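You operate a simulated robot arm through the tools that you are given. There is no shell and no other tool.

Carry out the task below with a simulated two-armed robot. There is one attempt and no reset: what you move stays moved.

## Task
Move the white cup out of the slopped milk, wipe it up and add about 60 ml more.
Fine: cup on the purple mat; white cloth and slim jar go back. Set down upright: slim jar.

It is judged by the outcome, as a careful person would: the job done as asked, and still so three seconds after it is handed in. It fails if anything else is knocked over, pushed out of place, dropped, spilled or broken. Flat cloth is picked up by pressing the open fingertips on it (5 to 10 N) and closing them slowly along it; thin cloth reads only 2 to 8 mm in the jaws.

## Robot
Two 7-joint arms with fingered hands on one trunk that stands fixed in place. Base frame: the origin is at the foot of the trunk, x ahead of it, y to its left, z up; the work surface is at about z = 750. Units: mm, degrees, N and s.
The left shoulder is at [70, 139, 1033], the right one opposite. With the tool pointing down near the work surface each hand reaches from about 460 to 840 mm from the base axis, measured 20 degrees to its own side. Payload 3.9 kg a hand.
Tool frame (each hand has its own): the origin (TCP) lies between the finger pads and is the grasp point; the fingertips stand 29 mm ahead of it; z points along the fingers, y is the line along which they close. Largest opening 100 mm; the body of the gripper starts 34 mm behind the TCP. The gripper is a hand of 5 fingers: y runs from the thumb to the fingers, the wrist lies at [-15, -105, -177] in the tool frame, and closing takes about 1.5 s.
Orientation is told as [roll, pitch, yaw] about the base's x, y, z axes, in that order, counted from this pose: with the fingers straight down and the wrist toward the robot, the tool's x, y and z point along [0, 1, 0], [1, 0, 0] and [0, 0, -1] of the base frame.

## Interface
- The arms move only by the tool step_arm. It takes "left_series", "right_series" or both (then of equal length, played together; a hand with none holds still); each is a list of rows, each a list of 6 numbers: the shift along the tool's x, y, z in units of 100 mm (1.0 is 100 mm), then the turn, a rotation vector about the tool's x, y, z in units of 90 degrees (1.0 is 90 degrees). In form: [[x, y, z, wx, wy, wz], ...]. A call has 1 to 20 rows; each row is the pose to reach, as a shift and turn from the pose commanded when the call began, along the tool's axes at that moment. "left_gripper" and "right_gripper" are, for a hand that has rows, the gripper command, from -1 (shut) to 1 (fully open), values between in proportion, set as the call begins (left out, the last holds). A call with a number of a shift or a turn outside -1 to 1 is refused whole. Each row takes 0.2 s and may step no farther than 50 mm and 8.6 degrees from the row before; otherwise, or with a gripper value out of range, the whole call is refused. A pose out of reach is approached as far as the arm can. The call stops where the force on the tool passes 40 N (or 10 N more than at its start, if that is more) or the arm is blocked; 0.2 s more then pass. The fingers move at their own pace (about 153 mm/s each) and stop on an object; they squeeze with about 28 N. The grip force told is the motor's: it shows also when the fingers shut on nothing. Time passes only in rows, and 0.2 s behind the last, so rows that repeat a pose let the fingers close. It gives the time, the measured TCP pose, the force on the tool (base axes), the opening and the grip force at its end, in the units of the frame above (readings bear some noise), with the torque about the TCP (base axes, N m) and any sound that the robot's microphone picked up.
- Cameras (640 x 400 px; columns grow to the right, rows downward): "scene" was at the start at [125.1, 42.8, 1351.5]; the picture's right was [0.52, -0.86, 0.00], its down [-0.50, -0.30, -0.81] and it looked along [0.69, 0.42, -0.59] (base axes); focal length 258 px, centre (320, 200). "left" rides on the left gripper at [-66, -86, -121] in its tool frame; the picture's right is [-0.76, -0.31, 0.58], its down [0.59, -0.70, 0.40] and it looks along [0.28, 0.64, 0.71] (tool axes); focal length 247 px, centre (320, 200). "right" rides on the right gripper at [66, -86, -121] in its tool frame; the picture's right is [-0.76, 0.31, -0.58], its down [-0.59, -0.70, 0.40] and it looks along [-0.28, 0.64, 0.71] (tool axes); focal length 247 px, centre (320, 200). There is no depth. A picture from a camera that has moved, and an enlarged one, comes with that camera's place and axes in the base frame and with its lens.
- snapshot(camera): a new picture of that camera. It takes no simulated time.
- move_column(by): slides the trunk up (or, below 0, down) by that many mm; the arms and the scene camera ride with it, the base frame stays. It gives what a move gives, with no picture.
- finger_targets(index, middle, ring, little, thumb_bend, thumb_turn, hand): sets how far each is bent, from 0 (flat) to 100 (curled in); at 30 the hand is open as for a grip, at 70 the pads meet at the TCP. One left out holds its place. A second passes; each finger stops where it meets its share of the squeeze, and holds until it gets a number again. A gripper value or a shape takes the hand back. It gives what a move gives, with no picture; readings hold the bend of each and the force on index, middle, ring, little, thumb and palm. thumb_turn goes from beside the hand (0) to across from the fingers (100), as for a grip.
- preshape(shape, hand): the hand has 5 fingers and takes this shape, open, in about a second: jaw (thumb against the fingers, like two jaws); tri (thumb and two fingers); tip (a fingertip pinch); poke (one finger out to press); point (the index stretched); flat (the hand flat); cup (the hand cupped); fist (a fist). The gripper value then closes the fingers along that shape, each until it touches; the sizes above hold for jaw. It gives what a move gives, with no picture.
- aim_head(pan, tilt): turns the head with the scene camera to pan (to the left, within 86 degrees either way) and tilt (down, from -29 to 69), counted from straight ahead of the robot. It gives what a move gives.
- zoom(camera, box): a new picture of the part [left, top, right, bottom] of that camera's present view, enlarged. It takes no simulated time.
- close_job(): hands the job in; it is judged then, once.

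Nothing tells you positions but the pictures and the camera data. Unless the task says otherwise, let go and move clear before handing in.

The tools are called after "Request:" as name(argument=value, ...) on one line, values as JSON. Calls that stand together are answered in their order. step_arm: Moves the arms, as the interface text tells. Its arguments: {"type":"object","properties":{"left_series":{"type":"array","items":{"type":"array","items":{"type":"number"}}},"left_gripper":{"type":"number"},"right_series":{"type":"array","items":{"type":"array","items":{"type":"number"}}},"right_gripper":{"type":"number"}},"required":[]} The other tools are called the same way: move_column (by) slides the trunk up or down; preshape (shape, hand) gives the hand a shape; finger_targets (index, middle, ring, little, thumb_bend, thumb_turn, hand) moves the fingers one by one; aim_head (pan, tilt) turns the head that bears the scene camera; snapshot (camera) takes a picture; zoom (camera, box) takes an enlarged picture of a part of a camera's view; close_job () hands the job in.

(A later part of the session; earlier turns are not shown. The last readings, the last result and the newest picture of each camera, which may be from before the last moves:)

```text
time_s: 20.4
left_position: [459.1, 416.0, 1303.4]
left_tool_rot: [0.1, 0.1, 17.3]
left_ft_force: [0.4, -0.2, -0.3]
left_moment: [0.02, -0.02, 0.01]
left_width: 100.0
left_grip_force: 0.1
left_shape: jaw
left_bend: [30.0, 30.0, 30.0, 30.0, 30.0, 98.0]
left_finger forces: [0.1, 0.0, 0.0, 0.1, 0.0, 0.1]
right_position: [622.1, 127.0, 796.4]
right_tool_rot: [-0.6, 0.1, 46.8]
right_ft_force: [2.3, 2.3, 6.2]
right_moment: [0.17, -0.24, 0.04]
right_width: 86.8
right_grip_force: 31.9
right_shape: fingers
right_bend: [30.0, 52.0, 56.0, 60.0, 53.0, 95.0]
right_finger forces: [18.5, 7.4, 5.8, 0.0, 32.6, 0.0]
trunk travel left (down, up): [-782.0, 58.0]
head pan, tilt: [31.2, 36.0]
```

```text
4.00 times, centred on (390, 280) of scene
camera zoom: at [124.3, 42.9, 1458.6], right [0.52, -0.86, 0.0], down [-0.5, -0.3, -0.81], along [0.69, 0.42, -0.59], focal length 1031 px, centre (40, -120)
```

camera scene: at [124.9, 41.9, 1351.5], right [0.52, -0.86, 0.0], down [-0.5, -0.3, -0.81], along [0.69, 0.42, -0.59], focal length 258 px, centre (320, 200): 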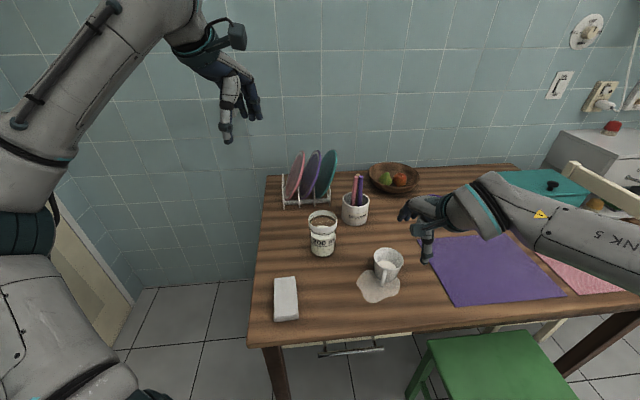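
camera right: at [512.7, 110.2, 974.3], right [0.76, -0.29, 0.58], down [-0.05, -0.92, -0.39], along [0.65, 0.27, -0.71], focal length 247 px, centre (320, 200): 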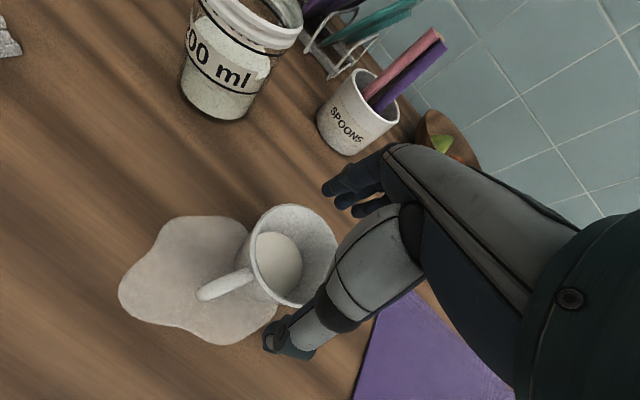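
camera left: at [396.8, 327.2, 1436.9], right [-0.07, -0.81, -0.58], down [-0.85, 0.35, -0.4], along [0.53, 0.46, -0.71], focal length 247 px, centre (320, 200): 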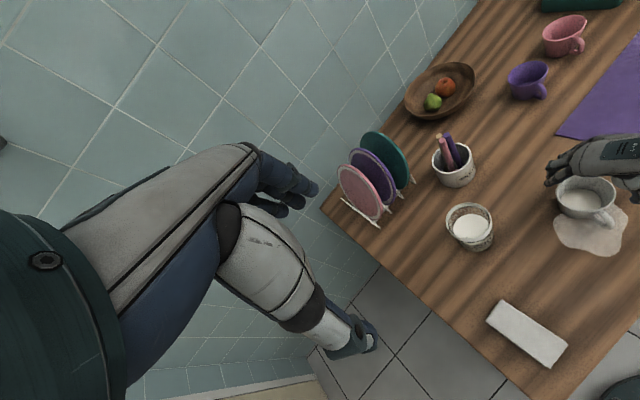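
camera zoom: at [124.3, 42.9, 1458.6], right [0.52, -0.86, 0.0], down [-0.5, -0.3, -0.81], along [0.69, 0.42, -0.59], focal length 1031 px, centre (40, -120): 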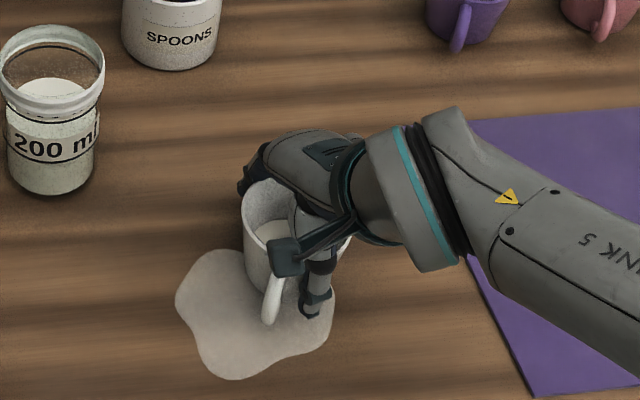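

The grip is firm, with 32 N on the thumb opposed by three fingers. I'll make a small slow test lift.

Request:
step_arm(right_series=[[0, 0, -0.03, 0, 0, 0], [0, 0, -0.07, 0, 0, 0], [0, 0, -0.12, 0, 0, 0], [0, 0, -0.18, 0, 0, 0], [0, 0, -0.18, 0, 0, 0]])

Request:
zoom(camera="right", box=[180, 150, 380, 350])

Request:
zoom(camera="left", box=[520, 120, 640, 280])

Request:
zoom(camera="scene", box=[350, 230, 430, 330])

```text
time_s: 21.6
left_position: [460.1, 417.2, 1303.7]
left_tool_rot: [0.0, 0.0, 17.3]
left_ft_force: [-0.6, 0.2, -0.7]
left_moment: [-0.03, 0.03, -0.01]
left_width: 99.8
left_grip_force: 0.0
left_shape: jaw
left_bend: [30.0, 30.0, 30.0, 30.0, 30.0, 98.0]
left_finger forces: [0.1, 0.0, 0.1, 0.0, 0.0, 0.0]
right_position: [621.0, 128.8, 812.2]
right_tool_rot: [-0.6, 0.2, 46.7]
right_ft_force: [-1.1, 0.7, -1.8]
right_moment: [0.02, -0.02, 0.0]
right_width: 86.6
right_grip_force: 30.6
right_shape: fingers
right_bend: [30.0, 52.0, 56.0, 60.0, 53.0, 95.0]
right_finger forces: [15.9, 7.2, 5.7, 0.0, 32.5, 0.0]
trunk travel left (down, up): [-782.0, 58.0]
head pan, tilt: [31.2, 36.0]
```

```text
2.00 times, centred on (280, 250) of right
camera zoom: at [512.8, 111.3, 933.3], right [0.76, -0.29, 0.58], down [-0.05, -0.92, -0.39], along [0.65, 0.27, -0.71], focal length 494 px, centre (400, 100)
```

zoom: 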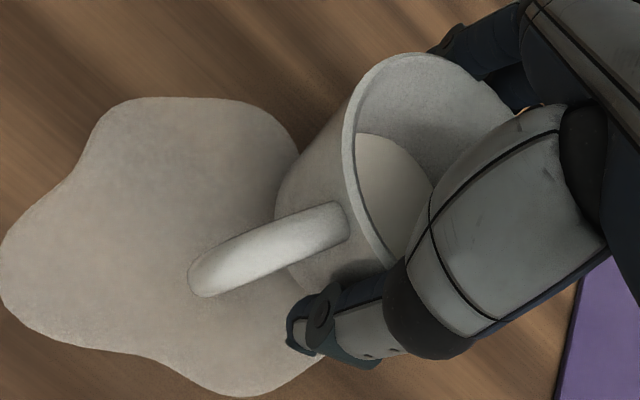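

```text
2.50 times, centred on (580, 200) of left
camera zoom: at [397.1, 327.6, 1423.7], right [-0.07, -0.81, -0.58], down [-0.85, 0.35, -0.4], along [0.53, 0.46, -0.71], focal length 617 px, centre (-330, 200)
```

zoom: 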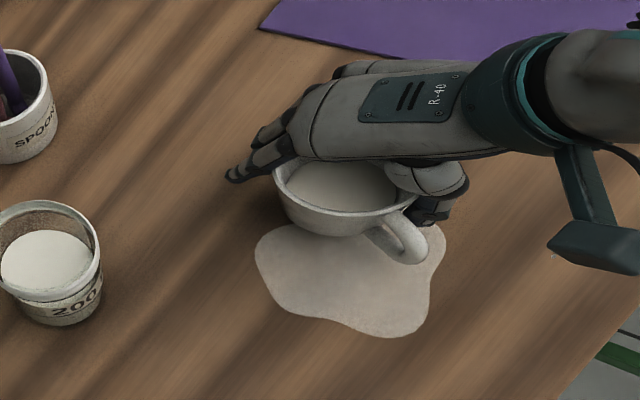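

```text
4.00 times, centred on (390, 280) of scene
camera zoom: at [125.4, 42.9, 1458.4], right [0.52, -0.86, 0.0], down [-0.5, -0.3, -0.81], along [0.69, 0.42, -0.59], focal length 1031 px, centre (40, -120)
```

zoom: 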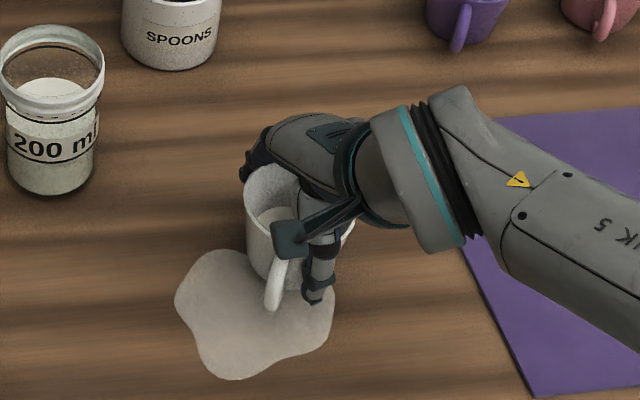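

The cup came up cleanly with the hand, level. I'll lift it a bit more and carry it slowly to a spot well inside the mat, about (728, -50).

Request:
step_arm(right_series=[[0, 0, -0.04, 0, 0, 0], [0, 0, -0.1, 0, 0, 0], [0, 0, -0.18, 0, 0, 0], [0, 0, -0.26, 0, 0, 0], [0, 0, -0.33, 0, 0, 0], [0, 0, -0.37, 0, 0, 0], [-0.03, -0.008, -0.38, 0, 0, 0], [-0.08, -0.022, -0.38, 0, 0, 0], [-0.16, -0.045, -0.38, 0, 0, 0], [-0.26, -0.073, -0.38, 0, 0, 0], [-0.37, -0.104, -0.38, 0, 0, 0], [-0.48, -0.135, -0.38, 0, 0, 0], [-0.59, -0.166, -0.38, 0, 0, 0], [-0.7, -0.197, -0.38, 0, 0, 0], [-0.8, -0.225, -0.38, 0, 0, 0], [-0.88, -0.247, -0.38, 0, 0, 0], [-0.94, -0.264, -0.38, 0, 0, 0], [-0.98, -0.275, -0.38, 0, 0, 0], [-1.0, -0.281, -0.38, 0, 0, 0]])

Request:
snapshot(camera="scene")

```text
time_s: 25.6
left_position: [460.4, 417.8, 1301.2]
left_tool_rot: [-0.1, 0.0, 17.3]
left_ft_force: [0.7, -0.5, -0.8]
left_moment: [-0.02, 0.0, 0.02]
left_width: 99.8
left_grip_force: 0.1
left_shape: jaw
left_bend: [30.0, 30.0, 30.0, 30.0, 30.0, 98.0]
left_finger forces: [0.0, 0.0, 0.0, 0.0, 0.0, 0.1]
right_position: [644.1, 59.3, 854.3]
right_tool_rot: [-5.0, -1.1, 46.0]
right_ft_force: [-1.1, -0.5, -1.8]
right_moment: [0.03, -0.03, -0.04]
right_width: 86.2
right_grip_force: 31.0
right_shape: fingers
right_bend: [30.0, 52.0, 57.0, 60.0, 53.0, 95.0]
right_finger forces: [16.3, 7.2, 6.1, 0.0, 32.0, 0.1]
right hand out of reach, approached as far as the arm can: row 8, 9, 10, 11, 12, 13, 14, 15, 16, 17, 18, 19
trunk travel left (down, up): [-782.0, 58.0]
head pan, tilt: [31.2, 36.0]
```

```text
taken
camera scene: at [125.7, 44.2, 1458.3], right [0.52, -0.86, 0.0], down [-0.5, -0.31, -0.81], along [0.69, 0.42, -0.59], focal length 258 px, centre (320, 200)
```

scene: 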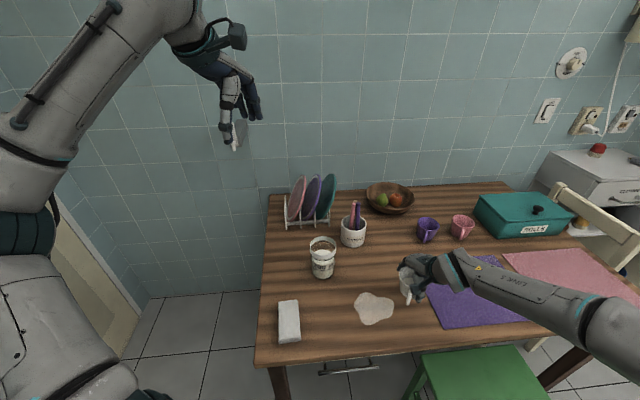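

The hand hit its yaw limit and tilted about 5°. I'll level it and turn it back toward its natural direction.

Request:
step_arm(right_series=[[0, 0, 0, 0.003, 0.015, 0.03], [0, 0, 0, 0.006, 0.03, 0.06], [0, 0, 0, 0.009, 0.043, 0.09], [0, 0, 0, 0.012, 0.055, 0.12]])

```text
time_s: 26.6
left_position: [459.3, 416.6, 1303.2]
left_tool_rot: [0.0, 0.1, 17.4]
left_ft_force: [0.3, -0.2, -0.3]
left_moment: [0.02, 0.0, 0.01]
left_width: 99.7
left_grip_force: 0.0
left_shape: jaw
left_bend: [30.0, 30.0, 30.0, 30.0, 30.0, 98.0]
left_finger forces: [0.0, 0.0, 0.0, 0.0, 0.0, 0.0]
right_position: [645.1, 56.6, 855.2]
right_tool_rot: [0.2, -0.5, 35.0]
right_ft_force: [-1.1, 0.6, -2.4]
right_moment: [-0.01, -0.02, -0.03]
right_width: 85.9
right_grip_force: 30.9
right_shape: fingers
right_bend: [30.0, 52.0, 57.0, 60.0, 53.0, 95.0]
right_finger forces: [16.2, 7.0, 6.2, 0.0, 31.9, 0.0]
trunk travel left (down, up): [-782.0, 58.0]
head pan, tilt: [31.2, 36.0]
```

Request:
step_arm(right_series=[[-0.02, 0.0, 0, 0, 0, 0.02], [-0.06, 0.003, 0, 0, 0, 0.045], [-0.12, 0.006, 0, 0, 0, 0.075], [-0.2, 0.01, 0, 0, 0, 0.11], [-0.3, 0.015, 0, 0, 0, 0.145], [-0.4, 0.02, 0, 0, 0, 0.18], [-0.5, 0.025, 0, 0, 0, 0.21], [-0.6, 0.03, 0, 0, 0, 0.235], [-0.7, 0.035, 0, 0, 0, 0.255], [-0.78, 0.04, 0, 0, 0, 0.27], [-0.84, 0.042, 0, 0, 0, 0.28], [-0.88, 0.044, 0, 0, 0, 0.28], [-0.9, 0.045, 0, 0, 0, 0.28]])

Request:
snapshot(camera="scene")

```text
time_s: 29.4
left_position: [460.2, 416.3, 1303.0]
left_tool_rot: [0.0, -0.1, 17.3]
left_ft_force: [0.9, -0.5, 0.4]
left_moment: [0.0, 0.03, 0.01]
left_width: 99.5
left_grip_force: 0.0
left_shape: jaw
left_bend: [30.0, 30.0, 30.0, 30.0, 30.0, 98.0]
left_finger forces: [0.0, 0.0, 0.0, 0.0, 0.0, 0.1]
right_position: [700.3, -15.8, 854.6]
right_tool_rot: [0.5, -0.4, 9.8]
right_ft_force: [-0.4, -1.2, -3.0]
right_moment: [0.01, -0.04, 0.02]
right_width: 85.8
right_grip_force: 30.8
right_shape: fingers
right_bend: [30.0, 52.0, 57.0, 60.0, 53.0, 95.0]
right_finger forces: [16.1, 7.1, 6.2, 0.0, 31.8, 0.0]
trunk travel left (down, up): [-782.0, 58.0]
head pan, tilt: [31.2, 36.0]
```

```text
taken
camera scene: at [125.5, 42.8, 1458.4], right [0.52, -0.86, 0.0], down [-0.5, -0.3, -0.81], along [0.69, 0.42, -0.59], focal length 258 px, centre (320, 200)
```

scene: 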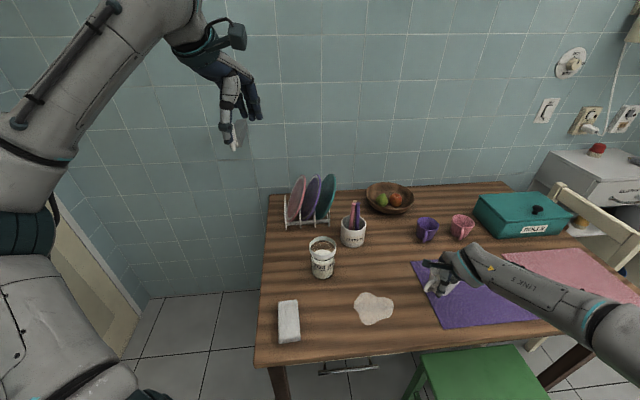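

Request:
step_arm(right_series=[[-0.02, 0.01, 0, 0, 0, 0], [-0.07, 0.03, 0, 0, 0, 0], [-0.15, 0.07, 0, 0, 0, 0], [-0.25, 0.12, 0, 0, 0, 0], [-0.35, 0.17, 0, 0, 0, 0], [-0.43, 0.21, 0, 0, 0, 0], [-0.48, 0.24, 0, 0, 0, 0], [-0.5, 0.25, 0, 0, 0, 0], [-0.5, 0.25, 0.05, 0, 0, 0], [-0.5, 0.25, 0.12, 0, 0, 0], [-0.5, 0.25, 0.19, 0, 0, 0], [-0.5, 0.25, 0.25, 0, 0, 0]])

Request:
snapshot(camera="right")

Request:
zoom(camera="scene", box=[390, 220, 560, 340])

```text
time_s: 32.0
left_position: [460.4, 416.5, 1302.7]
left_tool_rot: [0.0, 0.0, 17.2]
left_ft_force: [0.0, -0.2, -0.1]
left_moment: [-0.01, -0.01, -0.01]
left_width: 99.5
left_grip_force: 0.0
left_shape: jaw
left_bend: [30.0, 30.0, 30.0, 30.0, 30.0, 98.0]
left_finger forces: [0.1, 0.0, 0.0, 0.0, 0.1, 0.0]
right_position: [734.3, -58.5, 829.3]
right_tool_rot: [0.4, -0.4, 9.8]
right_ft_force: [0.7, -0.2, -2.1]
right_moment: [-0.02, -0.02, 0.01]
right_width: 86.1
right_grip_force: 30.4
right_shape: fingers
right_bend: [30.0, 52.0, 57.0, 60.0, 53.0, 95.0]
right_finger forces: [16.0, 7.1, 6.2, 0.0, 31.5, 0.1]
trunk travel left (down, up): [-782.0, 58.0]
head pan, tilt: [31.2, 36.0]
```

```text
taken
camera right: at [636.6, -10.4, 949.4], right [0.43, -0.7, 0.57], down [-0.59, -0.7, -0.41], along [0.68, -0.16, -0.71], focal length 247 px, centre (320, 200)
```

right: 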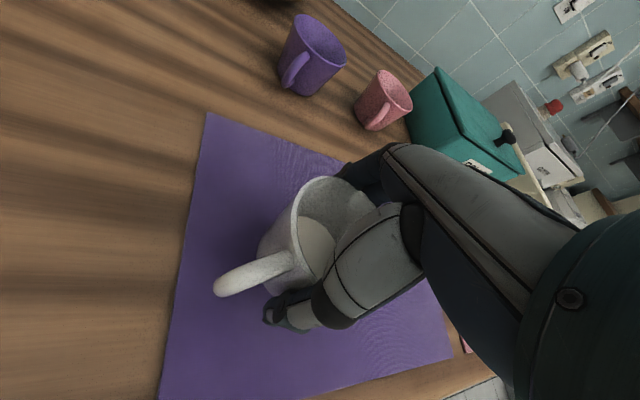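

```text
3.33 times, centred on (475, 280) of scene
camera zoom: at [125.6, 42.8, 1458.4], right [0.52, -0.86, 0.0], down [-0.5, -0.3, -0.81], along [0.69, 0.42, -0.59], focal length 859 px, centre (-197, -67)
```

zoom: 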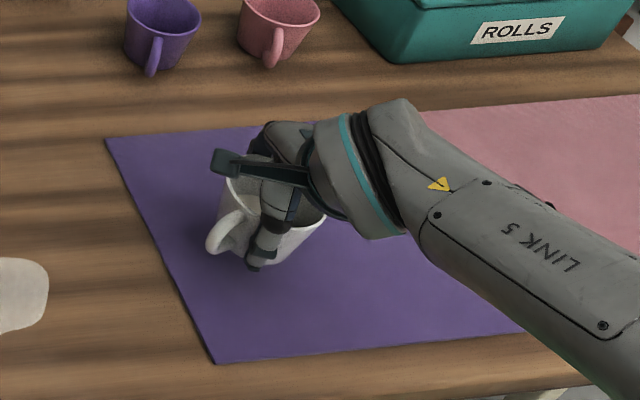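

The cup is well within the mat. I'll lower it slowly now.

Request:
step_arm(right_series=[[0, 0, 0.05, 0, 0, 0], [0, 0, 0.1, 0, 0, 0], [0, 0, 0.15, 0, 0, 0], [0, 0, 0.2, 0, 0, 0], [0, 0, 0.24, 0, 0, 0], [0, 0, 0.27, 0, 0, 0]])

Request:
zoom(camera="right", box=[160, 120, 460, 360])

```text
time_s: 33.4
left_position: [459.4, 416.6, 1302.3]
left_tool_rot: [0.1, 0.0, 17.2]
left_ft_force: [-0.2, 0.3, 0.1]
left_moment: [-0.01, 0.02, 0.0]
left_width: 99.8
left_grip_force: 0.1
left_shape: jaw
left_bend: [30.0, 30.0, 30.0, 30.0, 30.0, 98.0]
left_finger forces: [0.0, 0.1, 0.0, 0.0, 0.1, 0.1]
right_position: [733.8, -58.5, 802.0]
right_tool_rot: [0.3, -0.4, 9.9]
right_ft_force: [-0.8, 0.3, -2.3]
right_moment: [-0.01, -0.02, -0.02]
right_width: 86.2
right_grip_force: 30.7
right_shape: fingers
right_bend: [30.0, 52.0, 57.0, 60.0, 53.0, 95.0]
right_finger forces: [16.0, 7.0, 6.4, 0.0, 31.5, 0.0]
trunk travel left (down, up): [-782.0, 58.0]
head pan, tilt: [31.2, 36.0]
```

```text
1.67 times, centred on (310, 240) of right
camera zoom: at [636.5, -10.0, 922.6], right [0.43, -0.7, 0.57], down [-0.59, -0.7, -0.41], along [0.69, -0.16, -0.71], focal length 412 px, centre (337, 133)
```

zoom: 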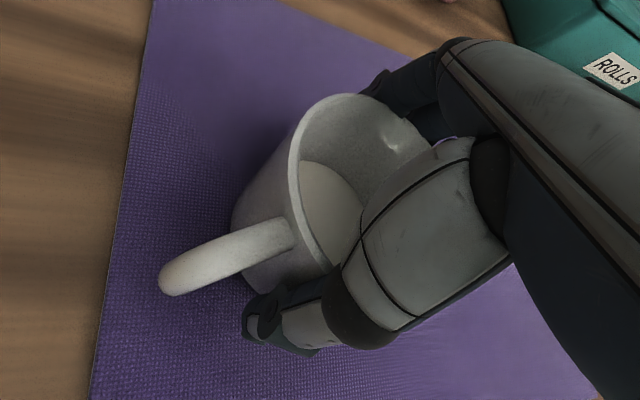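

Request:
step_arm(right_series=[[0, 0, 0.01, 0, 0, 0], [0, 0, 0.02, 0, 0, 0], [0, 0, 0.03, 0, 0, 0], [0, 0, 0.035, 0, 0, 0]])

```text
time_s: 34.4
left_position: [458.3, 415.9, 1303.5]
left_tool_rot: [0.0, 0.0, 17.2]
left_ft_force: [-0.4, 0.3, 0.4]
left_moment: [-0.01, 0.02, 0.02]
left_width: 99.7
left_grip_force: 0.2
left_shape: jaw
left_bend: [30.0, 30.0, 30.0, 30.0, 30.0, 98.0]
left_finger forces: [0.0, 0.0, 0.0, 0.1, 0.1, 0.0]
right_position: [734.1, -57.9, 800.6]
right_tool_rot: [0.4, -0.6, 9.8]
right_ft_force: [0.3, 0.0, 4.2]
right_moment: [-0.09, -0.16, 0.0]
right_width: 86.1
right_grip_force: 31.6
right_shape: fingers
right_bend: [30.0, 52.0, 57.0, 60.0, 53.0, 95.0]
right_finger forces: [17.0, 7.6, 6.9, 0.0, 31.9, 0.0]
trunk travel left (down, up): [-782.0, 58.0]
head pan, tilt: [31.2, 36.0]
```

The cup has touched down on the mat. I'll release in stages so it isn't nudged.

Request:
finger_targets(hand="right", index=27, middle=30, ring=30, little=30, thumb_bend=31, thumb_turn=98)

Request:
finger_targets(hand="right", index=19, middle=20, ring=20, little=20, thumb_bend=26)

Request:
zoom(camera="right", box=[160, 120, 460, 360])

Request:
zoom(camera="scene", box=[390, 220, 560, 340])

```text
time_s: 35.4
left_position: [458.6, 417.0, 1302.9]
left_tool_rot: [0.0, 0.0, 17.3]
left_ft_force: [-0.1, -0.1, -0.1]
left_moment: [-0.06, 0.02, 0.0]
left_width: 99.7
left_grip_force: 0.1
left_shape: jaw
left_bend: [30.0, 30.0, 30.0, 30.0, 30.0, 98.0]
left_finger forces: [0.1, 0.1, 0.0, 0.1, 0.0, 0.1]
right_position: [732.6, -57.1, 799.1]
right_tool_rot: [0.4, -0.4, 9.7]
right_ft_force: [0.3, -0.5, 1.5]
right_moment: [0.0, 0.0, -0.01]
right_width: 102.8
right_grip_force: 0.2
right_shape: fingers
right_bend: [27.0, 30.0, 30.0, 30.0, 31.0, 96.0]
right_finger forces: [1.0, 0.0, 0.0, 0.0, 0.2, 0.0]
trunk travel left (down, up): [-782.0, 58.0]
head pan, tilt: [31.2, 36.0]
```

```text
time_s: 36.4
left_position: [457.5, 415.7, 1303.3]
left_tool_rot: [0.0, 0.1, 17.3]
left_ft_force: [1.2, -0.1, -0.1]
left_moment: [-0.01, 0.02, -0.01]
left_width: 99.8
left_grip_force: 0.0
left_shape: jaw
left_bend: [30.0, 30.0, 30.0, 30.0, 30.0, 98.0]
left_finger forces: [0.0, 0.0, 0.1, 0.0, 0.1, 0.0]
right_position: [734.7, -58.2, 799.6]
right_tool_rot: [0.4, -0.4, 9.8]
right_ft_force: [0.8, 0.1, -0.6]
right_moment: [0.01, -0.02, -0.01]
right_width: 115.5
right_grip_force: 0.1
right_shape: fingers
right_bend: [19.0, 20.0, 20.0, 20.0, 26.0, 95.0]
right_finger forces: [0.0, 0.1, 0.1, 0.0, 0.0, 0.1]
trunk travel left (down, up): [-782.0, 58.0]
head pan, tilt: [31.2, 36.0]
```

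```text
1.67 times, centred on (310, 240) of right
camera zoom: at [636.1, -9.9, 919.5], right [0.43, -0.7, 0.57], down [-0.59, -0.7, -0.41], along [0.68, -0.16, -0.71], focal length 412 px, centre (337, 133)
```

zoom: 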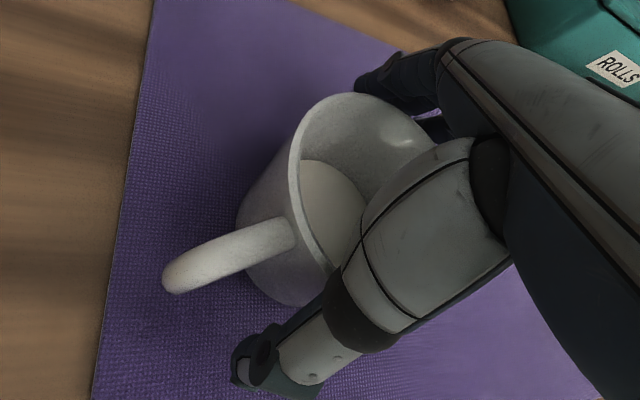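

```text
3.33 times, centred on (475, 280) of scene
camera zoom: at [125.1, 42.9, 1458.5], right [0.52, -0.86, 0.0], down [-0.5, -0.3, -0.81], along [0.69, 0.42, -0.59], focal length 859 px, centre (-197, -67)
```

zoom: 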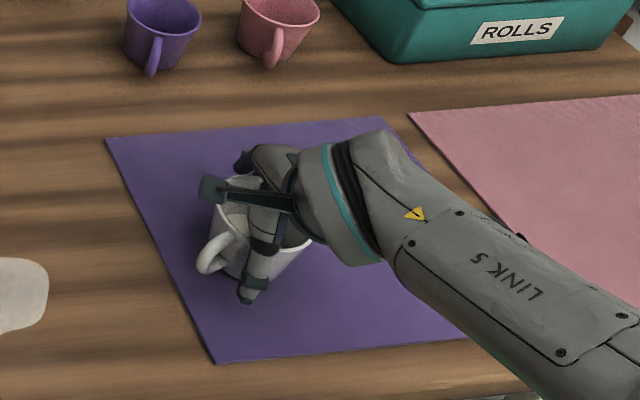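

The cup is released and upright on the mat. I'll lift the right hand straight up and clear.

Request:
step_arm(right_series=[[0, 0, -0.08, 0, 0, 0], [0, 0, -0.2, 0, 0, 0], [0, 0, -0.4, 0, 0, 0], [0, 0, -0.6, 0, 0, 0], [0, 0, -0.8, 0, 0, 0], [0, 0, -1.0, 0, 0, 0]])

Request:
step_arm(right_series=[[-0.2, -0.2, -0.1, 0, 0, 0], [-0.4, -0.4, -0.2, 0, 0, 0], [-0.6, -0.6, -0.2, 0, 0, 0], [-0.8, -0.8, -0.2, 0, 0, 0], [-1.0, -1.0, -0.2, 0, 0, 0]])

Request:
step_arm(right_series=[[-0.2, -0.2, 0, 0, 0, 0], [-0.4, -0.4, 0, 0, 0, 0], [-0.6, -0.6, 0, 0, 0, 0], [-0.8, -0.8, 0, 0, 0, 0], [-1.0, -1.0, 0, 0, 0, 0]])

Request:
snapshot(camera="scene")

Request:
snapshot(camera="left")

```text
time_s: 37.8
left_position: [458.0, 416.0, 1302.4]
left_tool_rot: [0.0, 0.0, 17.3]
left_ft_force: [-0.3, -0.5, -0.1]
left_moment: [-0.04, 0.02, -0.01]
left_width: 99.7
left_grip_force: 0.0
left_shape: jaw
left_bend: [30.0, 30.0, 30.0, 30.0, 30.0, 98.0]
left_finger forces: [0.0, 0.0, 0.0, 0.0, 0.1, 0.1]
right_position: [732.7, -59.6, 899.6]
right_tool_rot: [0.4, -0.4, 9.9]
right_ft_force: [0.1, 0.7, -0.1]
right_moment: [-0.03, -0.05, -0.01]
right_width: 115.8
right_grip_force: 0.0
right_shape: fingers
right_bend: [19.0, 20.0, 20.0, 20.0, 26.0, 95.0]
right_finger forces: [0.0, 0.0, 0.0, 0.0, 0.1, 0.0]
trunk travel left (down, up): [-782.0, 58.0]
head pan, tilt: [31.2, 36.0]
```

```text
time_s: 39.0
left_position: [458.7, 415.2, 1304.0]
left_tool_rot: [0.1, -0.1, 17.3]
left_ft_force: [0.7, 0.2, -0.1]
left_moment: [0.0, -0.01, -0.04]
left_width: 99.9
left_grip_force: 0.0
left_shape: jaw
left_bend: [30.0, 30.0, 30.0, 30.0, 30.0, 98.0]
left_finger forces: [0.1, 0.0, 0.0, 0.1, 0.0, 0.0]
right_position: [651.3, -176.2, 917.3]
right_tool_rot: [0.5, -0.5, 10.0]
right_ft_force: [0.8, 0.3, -0.2]
right_moment: [0.0, 0.02, -0.01]
right_width: 115.7
right_grip_force: 0.0
right_shape: fingers
right_bend: [19.0, 20.0, 20.0, 20.0, 26.0, 95.0]
right_finger forces: [0.0, 0.0, 0.1, 0.1, 0.1, 0.0]
trunk travel left (down, up): [-782.0, 58.0]
head pan, tilt: [31.2, 36.0]
```

```text
time_s: 40.2
left_position: [458.6, 415.7, 1303.2]
left_tool_rot: [0.0, -0.1, 17.3]
left_ft_force: [-0.7, 0.8, 0.6]
left_moment: [-0.02, -0.01, 0.01]
left_width: 100.2
left_grip_force: 0.1
left_shape: jaw
left_bend: [30.0, 30.0, 30.0, 30.0, 30.0, 98.0]
left_finger forces: [0.0, 0.0, 0.0, 0.0, 0.0, 0.1]
right_position: [570.5, -290.4, 915.9]
right_tool_rot: [0.4, -0.5, 9.9]
right_ft_force: [1.3, -0.2, -0.6]
right_moment: [0.05, -0.03, 0.01]
right_width: 115.6
right_grip_force: 0.2
right_shape: fingers
right_bend: [19.0, 20.0, 20.0, 20.0, 26.0, 95.0]
right_finger forces: [0.0, 0.1, 0.0, 0.1, 0.0, 0.0]
trunk travel left (down, up): [-782.0, 58.0]
head pan, tilt: [31.2, 36.0]
```

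```text
taken
camera scene: at [124.1, 42.1, 1458.6], right [0.52, -0.86, 0.0], down [-0.5, -0.3, -0.81], along [0.69, 0.42, -0.59], focal length 258 px, centre (320, 200)
```

scene: 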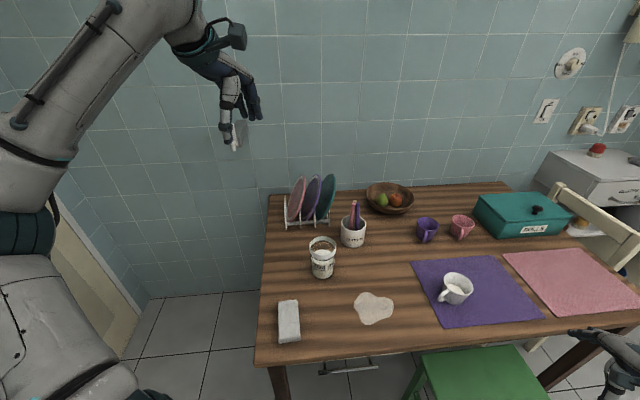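

```text
taken
camera left: at [395.8, 326.7, 1424.3], right [-0.07, -0.81, -0.58], down [-0.85, 0.35, -0.4], along [0.53, 0.46, -0.71], focal length 247 px, centre (320, 200)
```

left: 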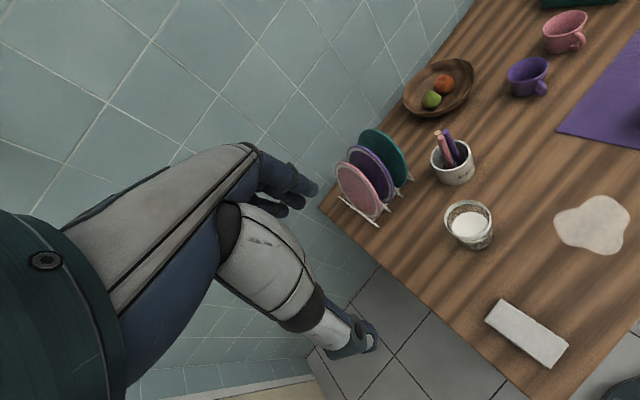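

The cup stands upright on the mat with its milk intact. Next comes the cloth, so I'll look closer at it and the puddle.

Request:
zoom(camera="scene", box=[260, 270, 410, 360])

Request:
zoom(camera="left", box=[440, 180, 640, 380])

Request:
zoom(camera="scene", box=[270, 210, 390, 290])

```text
4.27 times, centred on (335, 315) of scene
camera zoom: at [124.1, 42.1, 1458.6], right [0.52, -0.86, 0.0], down [-0.5, -0.3, -0.81], along [0.69, 0.42, -0.59], focal length 1100 px, centre (256, -291)
```

zoom: 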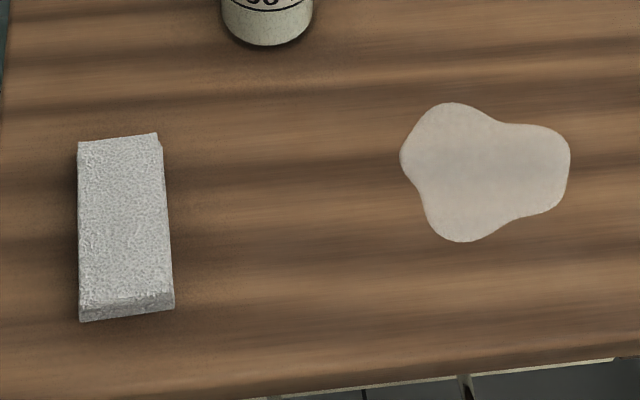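

```text
2.00 times, centred on (540, 280) of left
camera zoom: at [395.8, 326.7, 1424.3], right [-0.07, -0.81, -0.58], down [-0.85, 0.35, -0.4], along [0.53, 0.46, -0.71], focal length 494 px, centre (-120, 40)
```

zoom: 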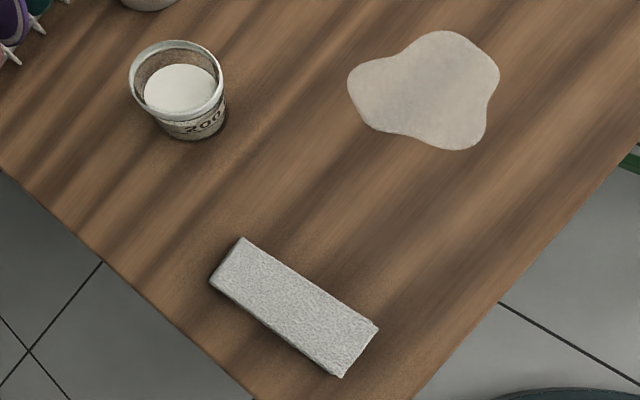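

```text
5.00 times, centred on (330, 250) of scene
camera zoom: at [124.1, 42.1, 1458.6], right [0.52, -0.86, 0.0], down [-0.5, -0.3, -0.81], along [0.69, 0.42, -0.59], focal length 1289 px, centre (270, -50)
```

zoom: 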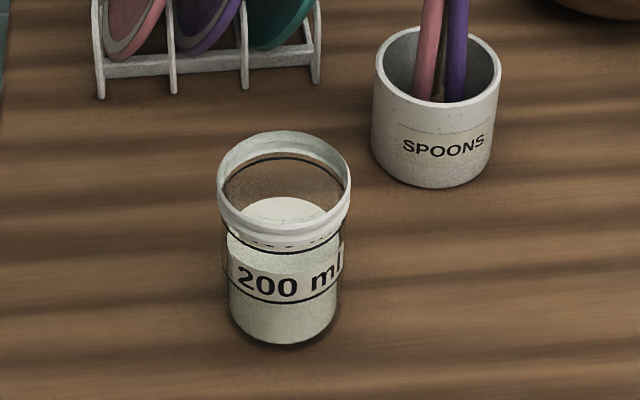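

The cloth is a folded pad about 114×55 mm and 12 mm thick, centred at (413, 320) with its long axis at 39°. I'll return the trunk to its original height and bring the left hand above the cloth at yaw 39°.

Request:
move_column(by=-107)

Request:
step_arm(left_series=[[-0.15, -0.1, 0.2, 0, 0, 0], [-0.3, -0.2, 0.4, 0, 0, 0], [-0.45, -0.3, 0.6, 0, 0, 0], [-0.6, -0.4, 0.8, 0, 0, 0], [-0.78, -0.5, 1.0, 0, 0, 0]])

Request:
step_arm(left_series=[[0, -0.04, 0.2, 0, 0, -0.048], [0, -0.08, 0.4, 0, 0, -0.096], [0, -0.12, 0.6, 0, 0, -0.144], [0, -0.16, 0.8, 0, 0, -0.192], [0, -0.2, 1.0, 0, 0, -0.24]])

```text
time_s: 41.6
left_position: [459.0, 415.2, 1197.1]
left_tool_rot: [-0.1, 0.0, 17.2]
left_ft_force: [0.6, -0.2, -0.8]
left_moment: [0.01, 0.03, 0.01]
left_width: 99.7
left_grip_force: 0.0
left_shape: jaw
left_bend: [30.0, 30.0, 30.0, 30.0, 30.0, 98.0]
left_finger forces: [0.1, 0.0, 0.0, 0.0, 0.0, 0.1]
right_position: [571.7, -291.3, 809.8]
right_tool_rot: [0.3, -0.3, 9.8]
right_ft_force: [0.6, 0.6, 0.5]
right_moment: [0.01, -0.01, -0.02]
right_width: 115.6
right_grip_force: 0.1
right_shape: fingers
right_bend: [19.0, 20.0, 20.0, 20.0, 26.0, 95.0]
right_finger forces: [0.0, 0.0, 0.0, 0.0, 0.0, 0.1]
trunk travel left (down, up): [-675.0, 165.0]
head pan, tilt: [31.2, 36.0]
```

```text
time_s: 42.8
left_position: [435.1, 325.7, 1096.0]
left_tool_rot: [-0.1, 0.1, 17.3]
left_ft_force: [0.6, -0.4, 1.1]
left_moment: [0.01, 0.0, 0.0]
left_width: 99.8
left_grip_force: 0.0
left_shape: jaw
left_bend: [30.0, 30.0, 30.0, 30.0, 30.0, 98.0]
left_finger forces: [0.0, 0.1, 0.0, 0.0, 0.0, 0.0]
right_position: [571.0, -290.8, 808.7]
right_tool_rot: [0.5, -0.3, 9.9]
right_ft_force: [-0.2, 0.4, -0.2]
right_moment: [0.02, 0.0, 0.02]
right_width: 115.7
right_grip_force: 0.0
right_shape: fingers
right_bend: [19.0, 20.0, 20.0, 20.0, 26.0, 95.0]
right_finger forces: [0.1, 0.0, 0.0, 0.1, 0.0, 0.0]
trunk travel left (down, up): [-675.0, 165.0]
head pan, tilt: [31.2, 36.0]
```

```text
time_s: 44.0
left_position: [414.2, 321.8, 995.6]
left_tool_rot: [0.0, 0.0, 38.8]
left_ft_force: [0.5, 0.4, -0.9]
left_moment: [0.03, 0.01, 0.01]
left_width: 99.8
left_grip_force: 0.0
left_shape: jaw
left_bend: [30.0, 30.0, 30.0, 30.0, 30.0, 98.0]
left_finger forces: [0.0, 0.1, 0.1, 0.0, 0.1, 0.0]
right_position: [570.9, -290.2, 809.1]
right_tool_rot: [0.4, -0.5, 9.8]
right_ft_force: [0.8, 0.6, 0.0]
right_moment: [0.02, 0.0, -0.01]
right_width: 115.6
right_grip_force: 0.1
right_shape: fingers
right_bend: [19.0, 20.0, 20.0, 20.0, 26.0, 95.0]
right_finger forces: [0.0, 0.1, 0.1, 0.1, 0.0, 0.0]
trunk travel left (down, up): [-675.0, 165.0]
head pan, tilt: [31.2, 36.0]
```

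Request:
step_arm(left_series=[[0, 0, 0.2, 0, 0, 0], [0, 0, 0.4, 0, 0, 0], [0, 0, 0.6, 0, 0, 0], [0, 0, 0.8, 0, 0, 0], [0, 0, 1.0, 0, 0, 0], [0, 0, 1.0, 0, 0, 0]], left_gripper=0.4)

Request:
snapshot(camera="left")

Request:
zoom(camera="scene", box=[230, 240, 380, 360])

```text
time_s: 45.4
left_position: [415.9, 320.6, 896.8]
left_tool_rot: [0.0, 0.1, 38.9]
left_ft_force: [0.9, -0.2, 0.0]
left_moment: [0.01, 0.01, -0.02]
left_width: 70.3
left_grip_force: 0.1
left_shape: jaw
left_bend: [41.0, 35.0, 26.0, 40.0, 30.0, 99.0]
left_finger forces: [0.1, 0.0, 0.0, 0.0, 0.1, 0.0]
right_position: [569.2, -290.1, 808.4]
right_tool_rot: [0.4, -0.5, 9.7]
right_ft_force: [1.4, -0.1, 1.3]
right_moment: [-0.04, -0.02, 0.02]
right_width: 115.7
right_grip_force: 0.0
right_shape: fingers
right_bend: [19.0, 20.0, 20.0, 20.0, 26.0, 95.0]
right_finger forces: [0.0, 0.0, 0.0, 0.0, 0.1, 0.0]
trunk travel left (down, up): [-675.0, 165.0]
head pan, tilt: [31.2, 36.0]
```

```text
taken
camera left: at [390.5, 215.8, 1016.9], right [0.24, -0.78, -0.58], down [-0.92, 0.02, -0.4], along [0.32, 0.62, -0.71], focal length 247 px, centre (320, 200)
```

left: 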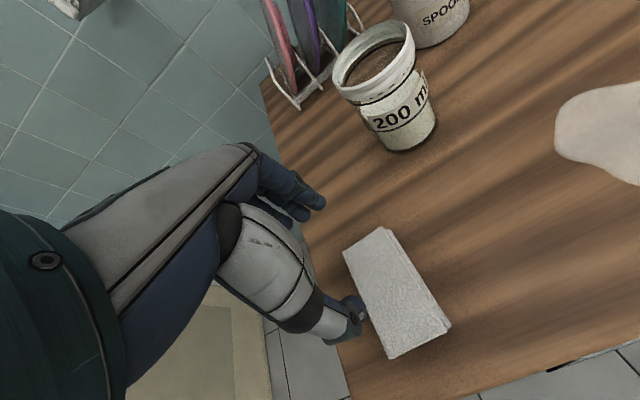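

```text
3.33 times, centred on (305, 300) of scene
camera zoom: at [125.0, 42.8, 1351.5], right [0.52, -0.86, 0.0], down [-0.5, -0.3, -0.81], along [0.69, 0.42, -0.59], focal length 859 px, centre (370, -133)
```

zoom: 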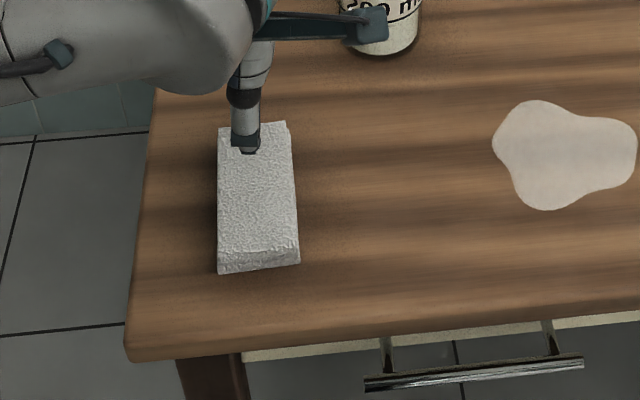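

Request:
step_arm(left_series=[[0, 0, 0.2, 0, 0, 0], [0, 0, 0.4, 0, 0, 0], [0, 0, 0.6, 0, 0, 0], [0, 0, 0.75, 0, 0, 0], [0, 0, 0.85, 0, 0, 0], [0, 0, 0.92, 0, 0, 0], [0, 0, 0.98, 0, 0, 0]])

Request:
snapshot(camera="left")

Request:
zoom(camera="scene", box=[230, 240, 380, 360])

```text
time_s: 46.9
left_position: [420.6, 319.9, 810.5]
left_tool_rot: [-0.8, -1.4, 38.8]
left_ft_force: [-3.6, -0.4, 30.7]
left_moment: [-1.0, 1.27, -0.12]
left_width: 72.8
left_grip_force: 0.0
left_shape: jaw
left_bend: [41.0, 35.0, 26.0, 40.0, 30.0, 100.0]
left_finger forces: [0.0, 0.2, 0.1, 0.0, 30.9, 0.1]
right_position: [569.7, -291.3, 809.4]
right_tool_rot: [0.4, -0.5, 9.9]
right_ft_force: [-0.1, 1.0, -0.5]
right_moment: [-0.03, 0.05, 0.01]
right_width: 115.9
right_grip_force: 0.1
right_shape: fingers
right_bend: [19.0, 20.0, 20.0, 20.0, 26.0, 95.0]
right_finger forces: [0.1, 0.1, 0.1, 0.0, 0.0, 0.1]
trunk travel left (down, up): [-675.0, 165.0]
head pan, tilt: [31.2, 36.0]
stopped in row 7 (left hand): the force on the tool passed its limit at 47 N (the readings are from after the stop); the commanded pose is now the measured one
```

```text
taken
camera left: at [390.2, 214.2, 930.1], right [0.25, -0.78, -0.57], down [-0.91, 0.02, -0.42], along [0.34, 0.63, -0.7], focal length 247 px, centre (320, 200)
```

left: 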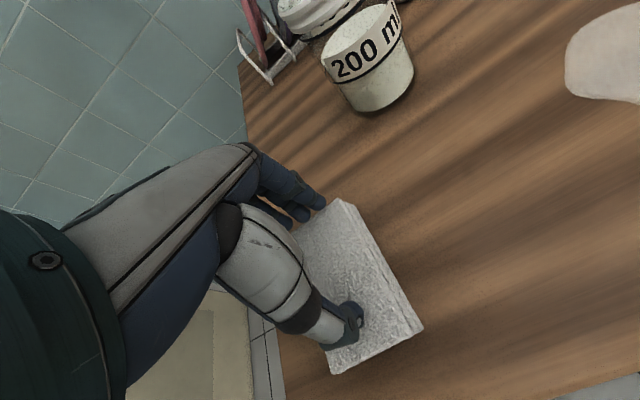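

```text
3.33 times, centred on (305, 300) of scene
camera zoom: at [123.5, 41.9, 1352.0], right [0.52, -0.86, 0.0], down [-0.5, -0.3, -0.81], along [0.69, 0.42, -0.59], focal length 859 px, centre (370, -133)
```

zoom: 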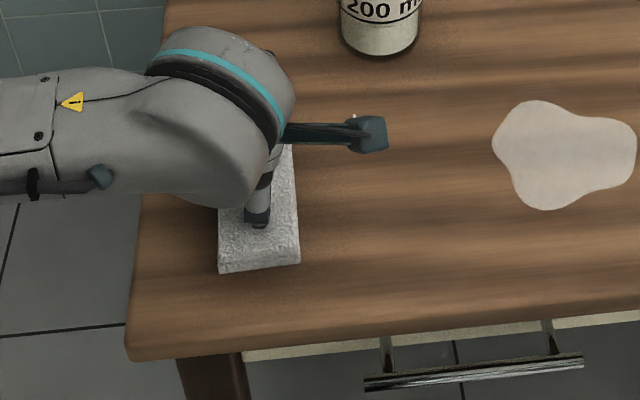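

The thumb touched the pad first because it stands lower than the open fingertips. I'll lift off and close partway so thumb and fingertips come level.

Request:
step_arm(left_series=[[0, 0, -0.1, 0, 0, 0], [0, 0, -0.25, 0.015, -0.01, 0], [0, 0, -0.25, 0.015, 0.009, 0], [0, 0, -0.25, 0.015, 0.009, 0], [0, 0, -0.25, 0.015, 0.009, 0]], left_gripper=-0.3)

Request:
snapshot(camera="left")

Request:
zoom(camera="right", box=[0, 0, 320, 200])

```text
time_s: 48.1
left_position: [417.8, 320.6, 830.1]
left_tool_rot: [0.4, 0.6, 38.9]
left_ft_force: [0.5, -0.1, -0.4]
left_moment: [0.02, -0.01, 0.01]
left_width: 35.0
left_grip_force: 0.1
left_shape: jaw
left_bend: [47.0, 49.0, 74.0, 54.0, 44.0, 100.0]
left_finger forces: [0.0, 0.1, 0.0, 0.0, 0.1, 0.1]
right_position: [570.2, -291.4, 809.2]
right_tool_rot: [0.4, -0.4, 9.8]
right_ft_force: [0.8, -0.7, -1.3]
right_moment: [0.02, -0.05, 0.03]
right_width: 115.8
right_grip_force: 0.1
right_shape: fingers
right_bend: [19.0, 20.0, 20.0, 20.0, 26.0, 95.0]
right_finger forces: [0.0, 0.0, 0.0, 0.0, 0.0, 0.1]
trunk travel left (down, up): [-675.0, 165.0]
head pan, tilt: [31.2, 36.0]
```

```text
taken
camera left: at [394.1, 215.3, 952.4], right [0.23, -0.78, -0.58], down [-0.92, 0.02, -0.39], along [0.31, 0.62, -0.72], focal length 247 px, centre (320, 200)
```

left: 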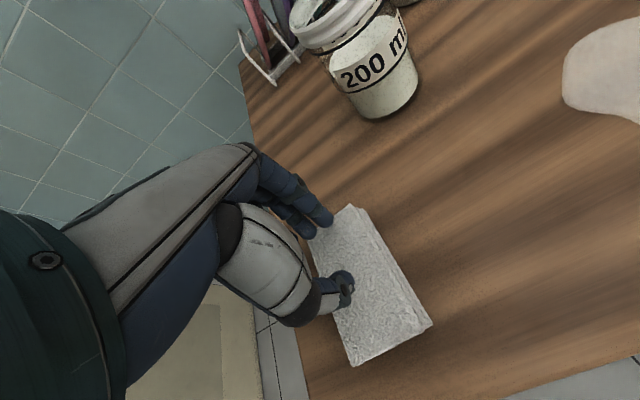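

```text
2.00 times, centred on (160, 100) of right
camera zoom: at [473.0, -241.9, 929.4], right [0.43, -0.7, 0.57], down [-0.59, -0.7, -0.41], along [0.68, -0.16, -0.71], focal length 494 px, centre (640, 400)
```

zoom: 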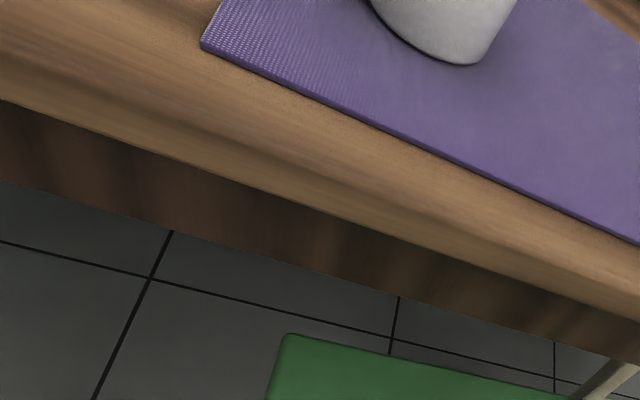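

Request:
step_arm(left_series=[[0, -0.05, 0.03, 0.033, 0, 0], [0, -0.1, 0.06, 0.066, 0, 0], [0, -0.15, 0.1, 0.1, 0, 0], [0, -0.15, 0.15, 0.1, 0, 0], [0, -0.15, 0.2, 0.1, 0, 0]])

Request:
snapshot(camera="left")

```text
time_s: 49.3
left_position: [405.9, 311.0, 813.5]
left_tool_rot: [0.3, 9.3, 38.9]
left_ft_force: [2.1, 1.5, 9.6]
left_moment: [0.18, -0.26, -0.01]
left_width: 35.1
left_grip_force: 0.1
left_shape: jaw
left_bend: [47.0, 49.0, 74.0, 54.0, 44.0, 100.0]
left_finger forces: [6.3, 4.1, 0.0, 0.0, 0.0, 0.0]
right_position: [570.3, -290.4, 809.7]
right_tool_rot: [0.4, -0.4, 9.8]
right_ft_force: [0.2, -0.2, -0.4]
right_moment: [0.0, 0.02, 0.02]
right_width: 115.8
right_grip_force: 0.1
right_shape: fingers
right_bend: [19.0, 20.0, 20.0, 20.0, 26.0, 95.0]
right_finger forces: [0.1, 0.1, 0.0, 0.0, 0.0, 0.0]
trunk travel left (down, up): [-675.0, 165.0]
head pan, tilt: [31.2, 36.0]
```

```text
taken
camera left: at [397.3, 218.3, 945.9], right [0.16, -0.84, -0.52], down [-0.96, -0.01, -0.28], along [0.22, 0.55, -0.81], focal length 247 px, centre (320, 200)
```

left: 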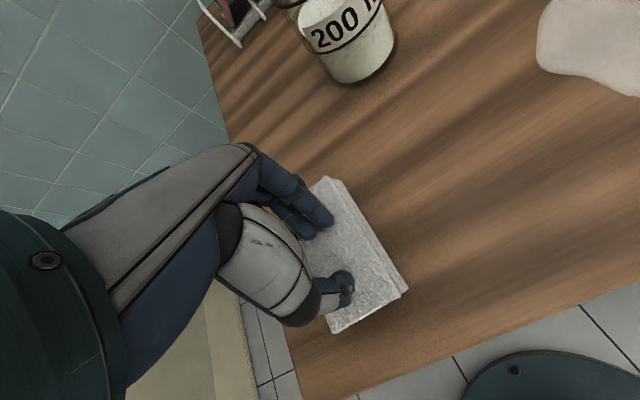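

Request:
step_arm(left_series=[[0, 0, 0, -0.02, 0, 0], [0, 0, 0.0, -0.04, 0, 0]])

```text
time_s: 49.9
left_position: [406.8, 310.2, 811.7]
left_tool_rot: [0.3, 5.9, 38.8]
left_ft_force: [-0.4, -0.4, 10.1]
left_moment: [0.13, -0.22, 0.04]
left_width: 34.9
left_grip_force: 0.0
left_shape: jaw
left_bend: [47.0, 50.0, 74.0, 54.0, 44.0, 100.0]
left_finger forces: [6.0, 3.5, 0.0, 0.0, 0.0, 0.0]
right_position: [569.4, -290.0, 809.3]
right_tool_rot: [0.4, -0.5, 9.8]
right_ft_force: [-0.4, 1.0, 0.8]
right_moment: [-0.02, 0.01, 0.01]
right_width: 115.8
right_grip_force: 0.0
right_shape: fingers
right_bend: [19.0, 20.0, 20.0, 20.0, 26.0, 95.0]
right_finger forces: [0.1, 0.0, 0.0, 0.0, 0.0, 0.0]
trunk travel left (down, up): [-675.0, 165.0]
head pan, tilt: [31.2, 36.0]
```

Request:
step_arm(left_series=[[0, 0, 0, -0.03, 0, 0], [0, 0, 0.0, -0.06, 0, 0]])

```text
time_s: 50.5
left_position: [406.3, 311.7, 811.2]
left_tool_rot: [0.4, 0.7, 38.9]
left_ft_force: [0.7, -0.2, 0.0]
left_moment: [0.0, -0.03, -0.01]
left_width: 35.0
left_grip_force: 0.0
left_shape: jaw
left_bend: [47.0, 50.0, 74.0, 54.0, 44.0, 100.0]
left_finger forces: [0.0, 0.0, 0.1, 0.0, 0.0, 0.0]
right_position: [569.5, -290.3, 809.6]
right_tool_rot: [0.4, -0.4, 9.8]
right_ft_force: [0.5, 0.9, -0.4]
right_moment: [-0.01, -0.01, -0.03]
right_width: 115.8
right_grip_force: 0.0
right_shape: fingers
right_bend: [19.0, 20.0, 20.0, 20.0, 26.0, 95.0]
right_finger forces: [0.0, 0.0, 0.1, 0.1, 0.0, 0.0]
trunk travel left (down, up): [-675.0, 165.0]
head pan, tilt: [31.2, 36.0]
```

Request:
step_arm(left_series=[[0, 0, 0.01, 0, 0, 0], [0, 0, 0.02, 0, 0, 0], [0, 0, 0.03, 0, 0, 0]])

```text
time_s: 51.3
left_position: [406.7, 311.2, 811.0]
left_tool_rot: [0.3, 0.4, 38.7]
left_ft_force: [-0.7, 1.2, 10.5]
left_moment: [-0.09, 0.09, 0.0]
left_width: 35.8
left_grip_force: 0.1
left_shape: jaw
left_bend: [47.0, 49.0, 74.0, 54.0, 42.0, 100.0]
left_finger forces: [0.1, 3.3, 0.1, 0.0, 7.2, 0.1]
right_position: [570.4, -290.7, 810.0]
right_tool_rot: [0.4, -0.5, 9.8]
right_ft_force: [-0.8, -0.4, 1.0]
right_moment: [0.01, 0.0, -0.01]
right_width: 115.8
right_grip_force: 0.0
right_shape: fingers
right_bend: [19.0, 20.0, 20.0, 20.0, 26.0, 95.0]
right_finger forces: [0.1, 0.1, 0.0, 0.1, 0.1, 0.1]
trunk travel left (down, up): [-675.0, 165.0]
head pan, tilt: [31.2, 36.0]
```

Thumb and fingers now both press, about 10 N in total. I'll close slowly in stages along the cloth.

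Request:
step_arm(left_series=[[0, 0, -0.005, 0, 0, 0], [0, 0, -0.005, 0, 0, 0]], left_gripper=-0.45)

Request:
step_arm(left_series=[[0, 0, 0, 0, 0, 0], [0, 0, 0, 0, 0, 0]], left_gripper=-0.6)

Request:
snapshot(camera="left")

```text
time_s: 51.9
left_position: [405.6, 310.7, 808.2]
left_tool_rot: [0.5, 0.8, 38.8]
left_ft_force: [-0.8, 0.1, 0.0]
left_moment: [-0.01, 0.03, 0.02]
left_width: 8.0
left_grip_force: 28.1
left_shape: jaw
left_bend: [71.0, 76.0, 70.0, 70.0, 80.0, 100.0]
left_finger forces: [0.0, 0.0, 0.0, 0.1, 0.0, 0.0]
right_position: [570.5, -288.8, 809.7]
right_tool_rot: [0.4, -0.4, 9.8]
right_ft_force: [-0.3, 0.4, 0.3]
right_moment: [0.01, 0.02, 0.01]
right_width: 115.7
right_grip_force: 0.0
right_shape: fingers
right_bend: [19.0, 20.0, 20.0, 20.0, 26.0, 95.0]
right_finger forces: [0.1, 0.1, 0.1, 0.0, 0.0, 0.0]
trunk travel left (down, up): [-675.0, 165.0]
head pan, tilt: [31.2, 36.0]
```

```text
time_s: 52.5
left_position: [405.9, 311.2, 808.9]
left_tool_rot: [0.4, 0.5, 38.8]
left_ft_force: [-0.1, 0.2, 6.4]
left_moment: [0.0, 0.03, -0.01]
left_width: 20.2
left_grip_force: 0.0
left_shape: jaw
left_bend: [58.0, 58.0, 73.0, 55.0, 74.0, 100.0]
left_finger forces: [0.5, 1.9, 0.0, 0.0, 3.7, 0.0]
right_position: [572.0, -290.8, 810.1]
right_tool_rot: [0.4, -0.4, 9.7]
right_ft_force: [0.4, -0.2, -1.3]
right_moment: [0.02, 0.01, -0.01]
right_width: 115.7
right_grip_force: 0.1
right_shape: fingers
right_bend: [19.0, 20.0, 20.0, 20.0, 26.0, 95.0]
right_finger forces: [0.0, 0.0, 0.0, 0.0, 0.1, 0.1]
trunk travel left (down, up): [-675.0, 165.0]
head pan, tilt: [31.2, 36.0]
```

```text
taken
camera left: at [381.7, 205.7, 930.5], right [0.23, -0.78, -0.58], down [-0.92, 0.02, -0.39], along [0.31, 0.62, -0.72], focal length 247 px, centre (320, 200)
```

left: 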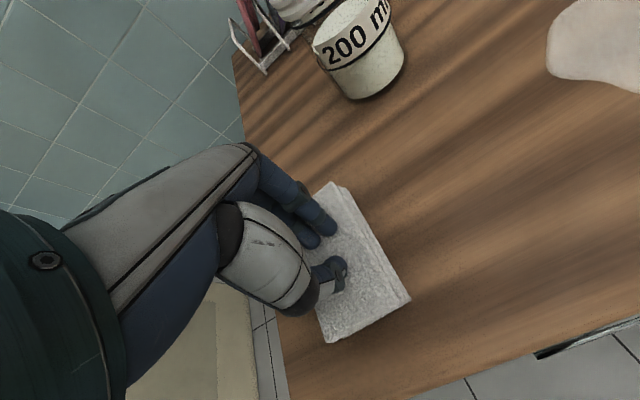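

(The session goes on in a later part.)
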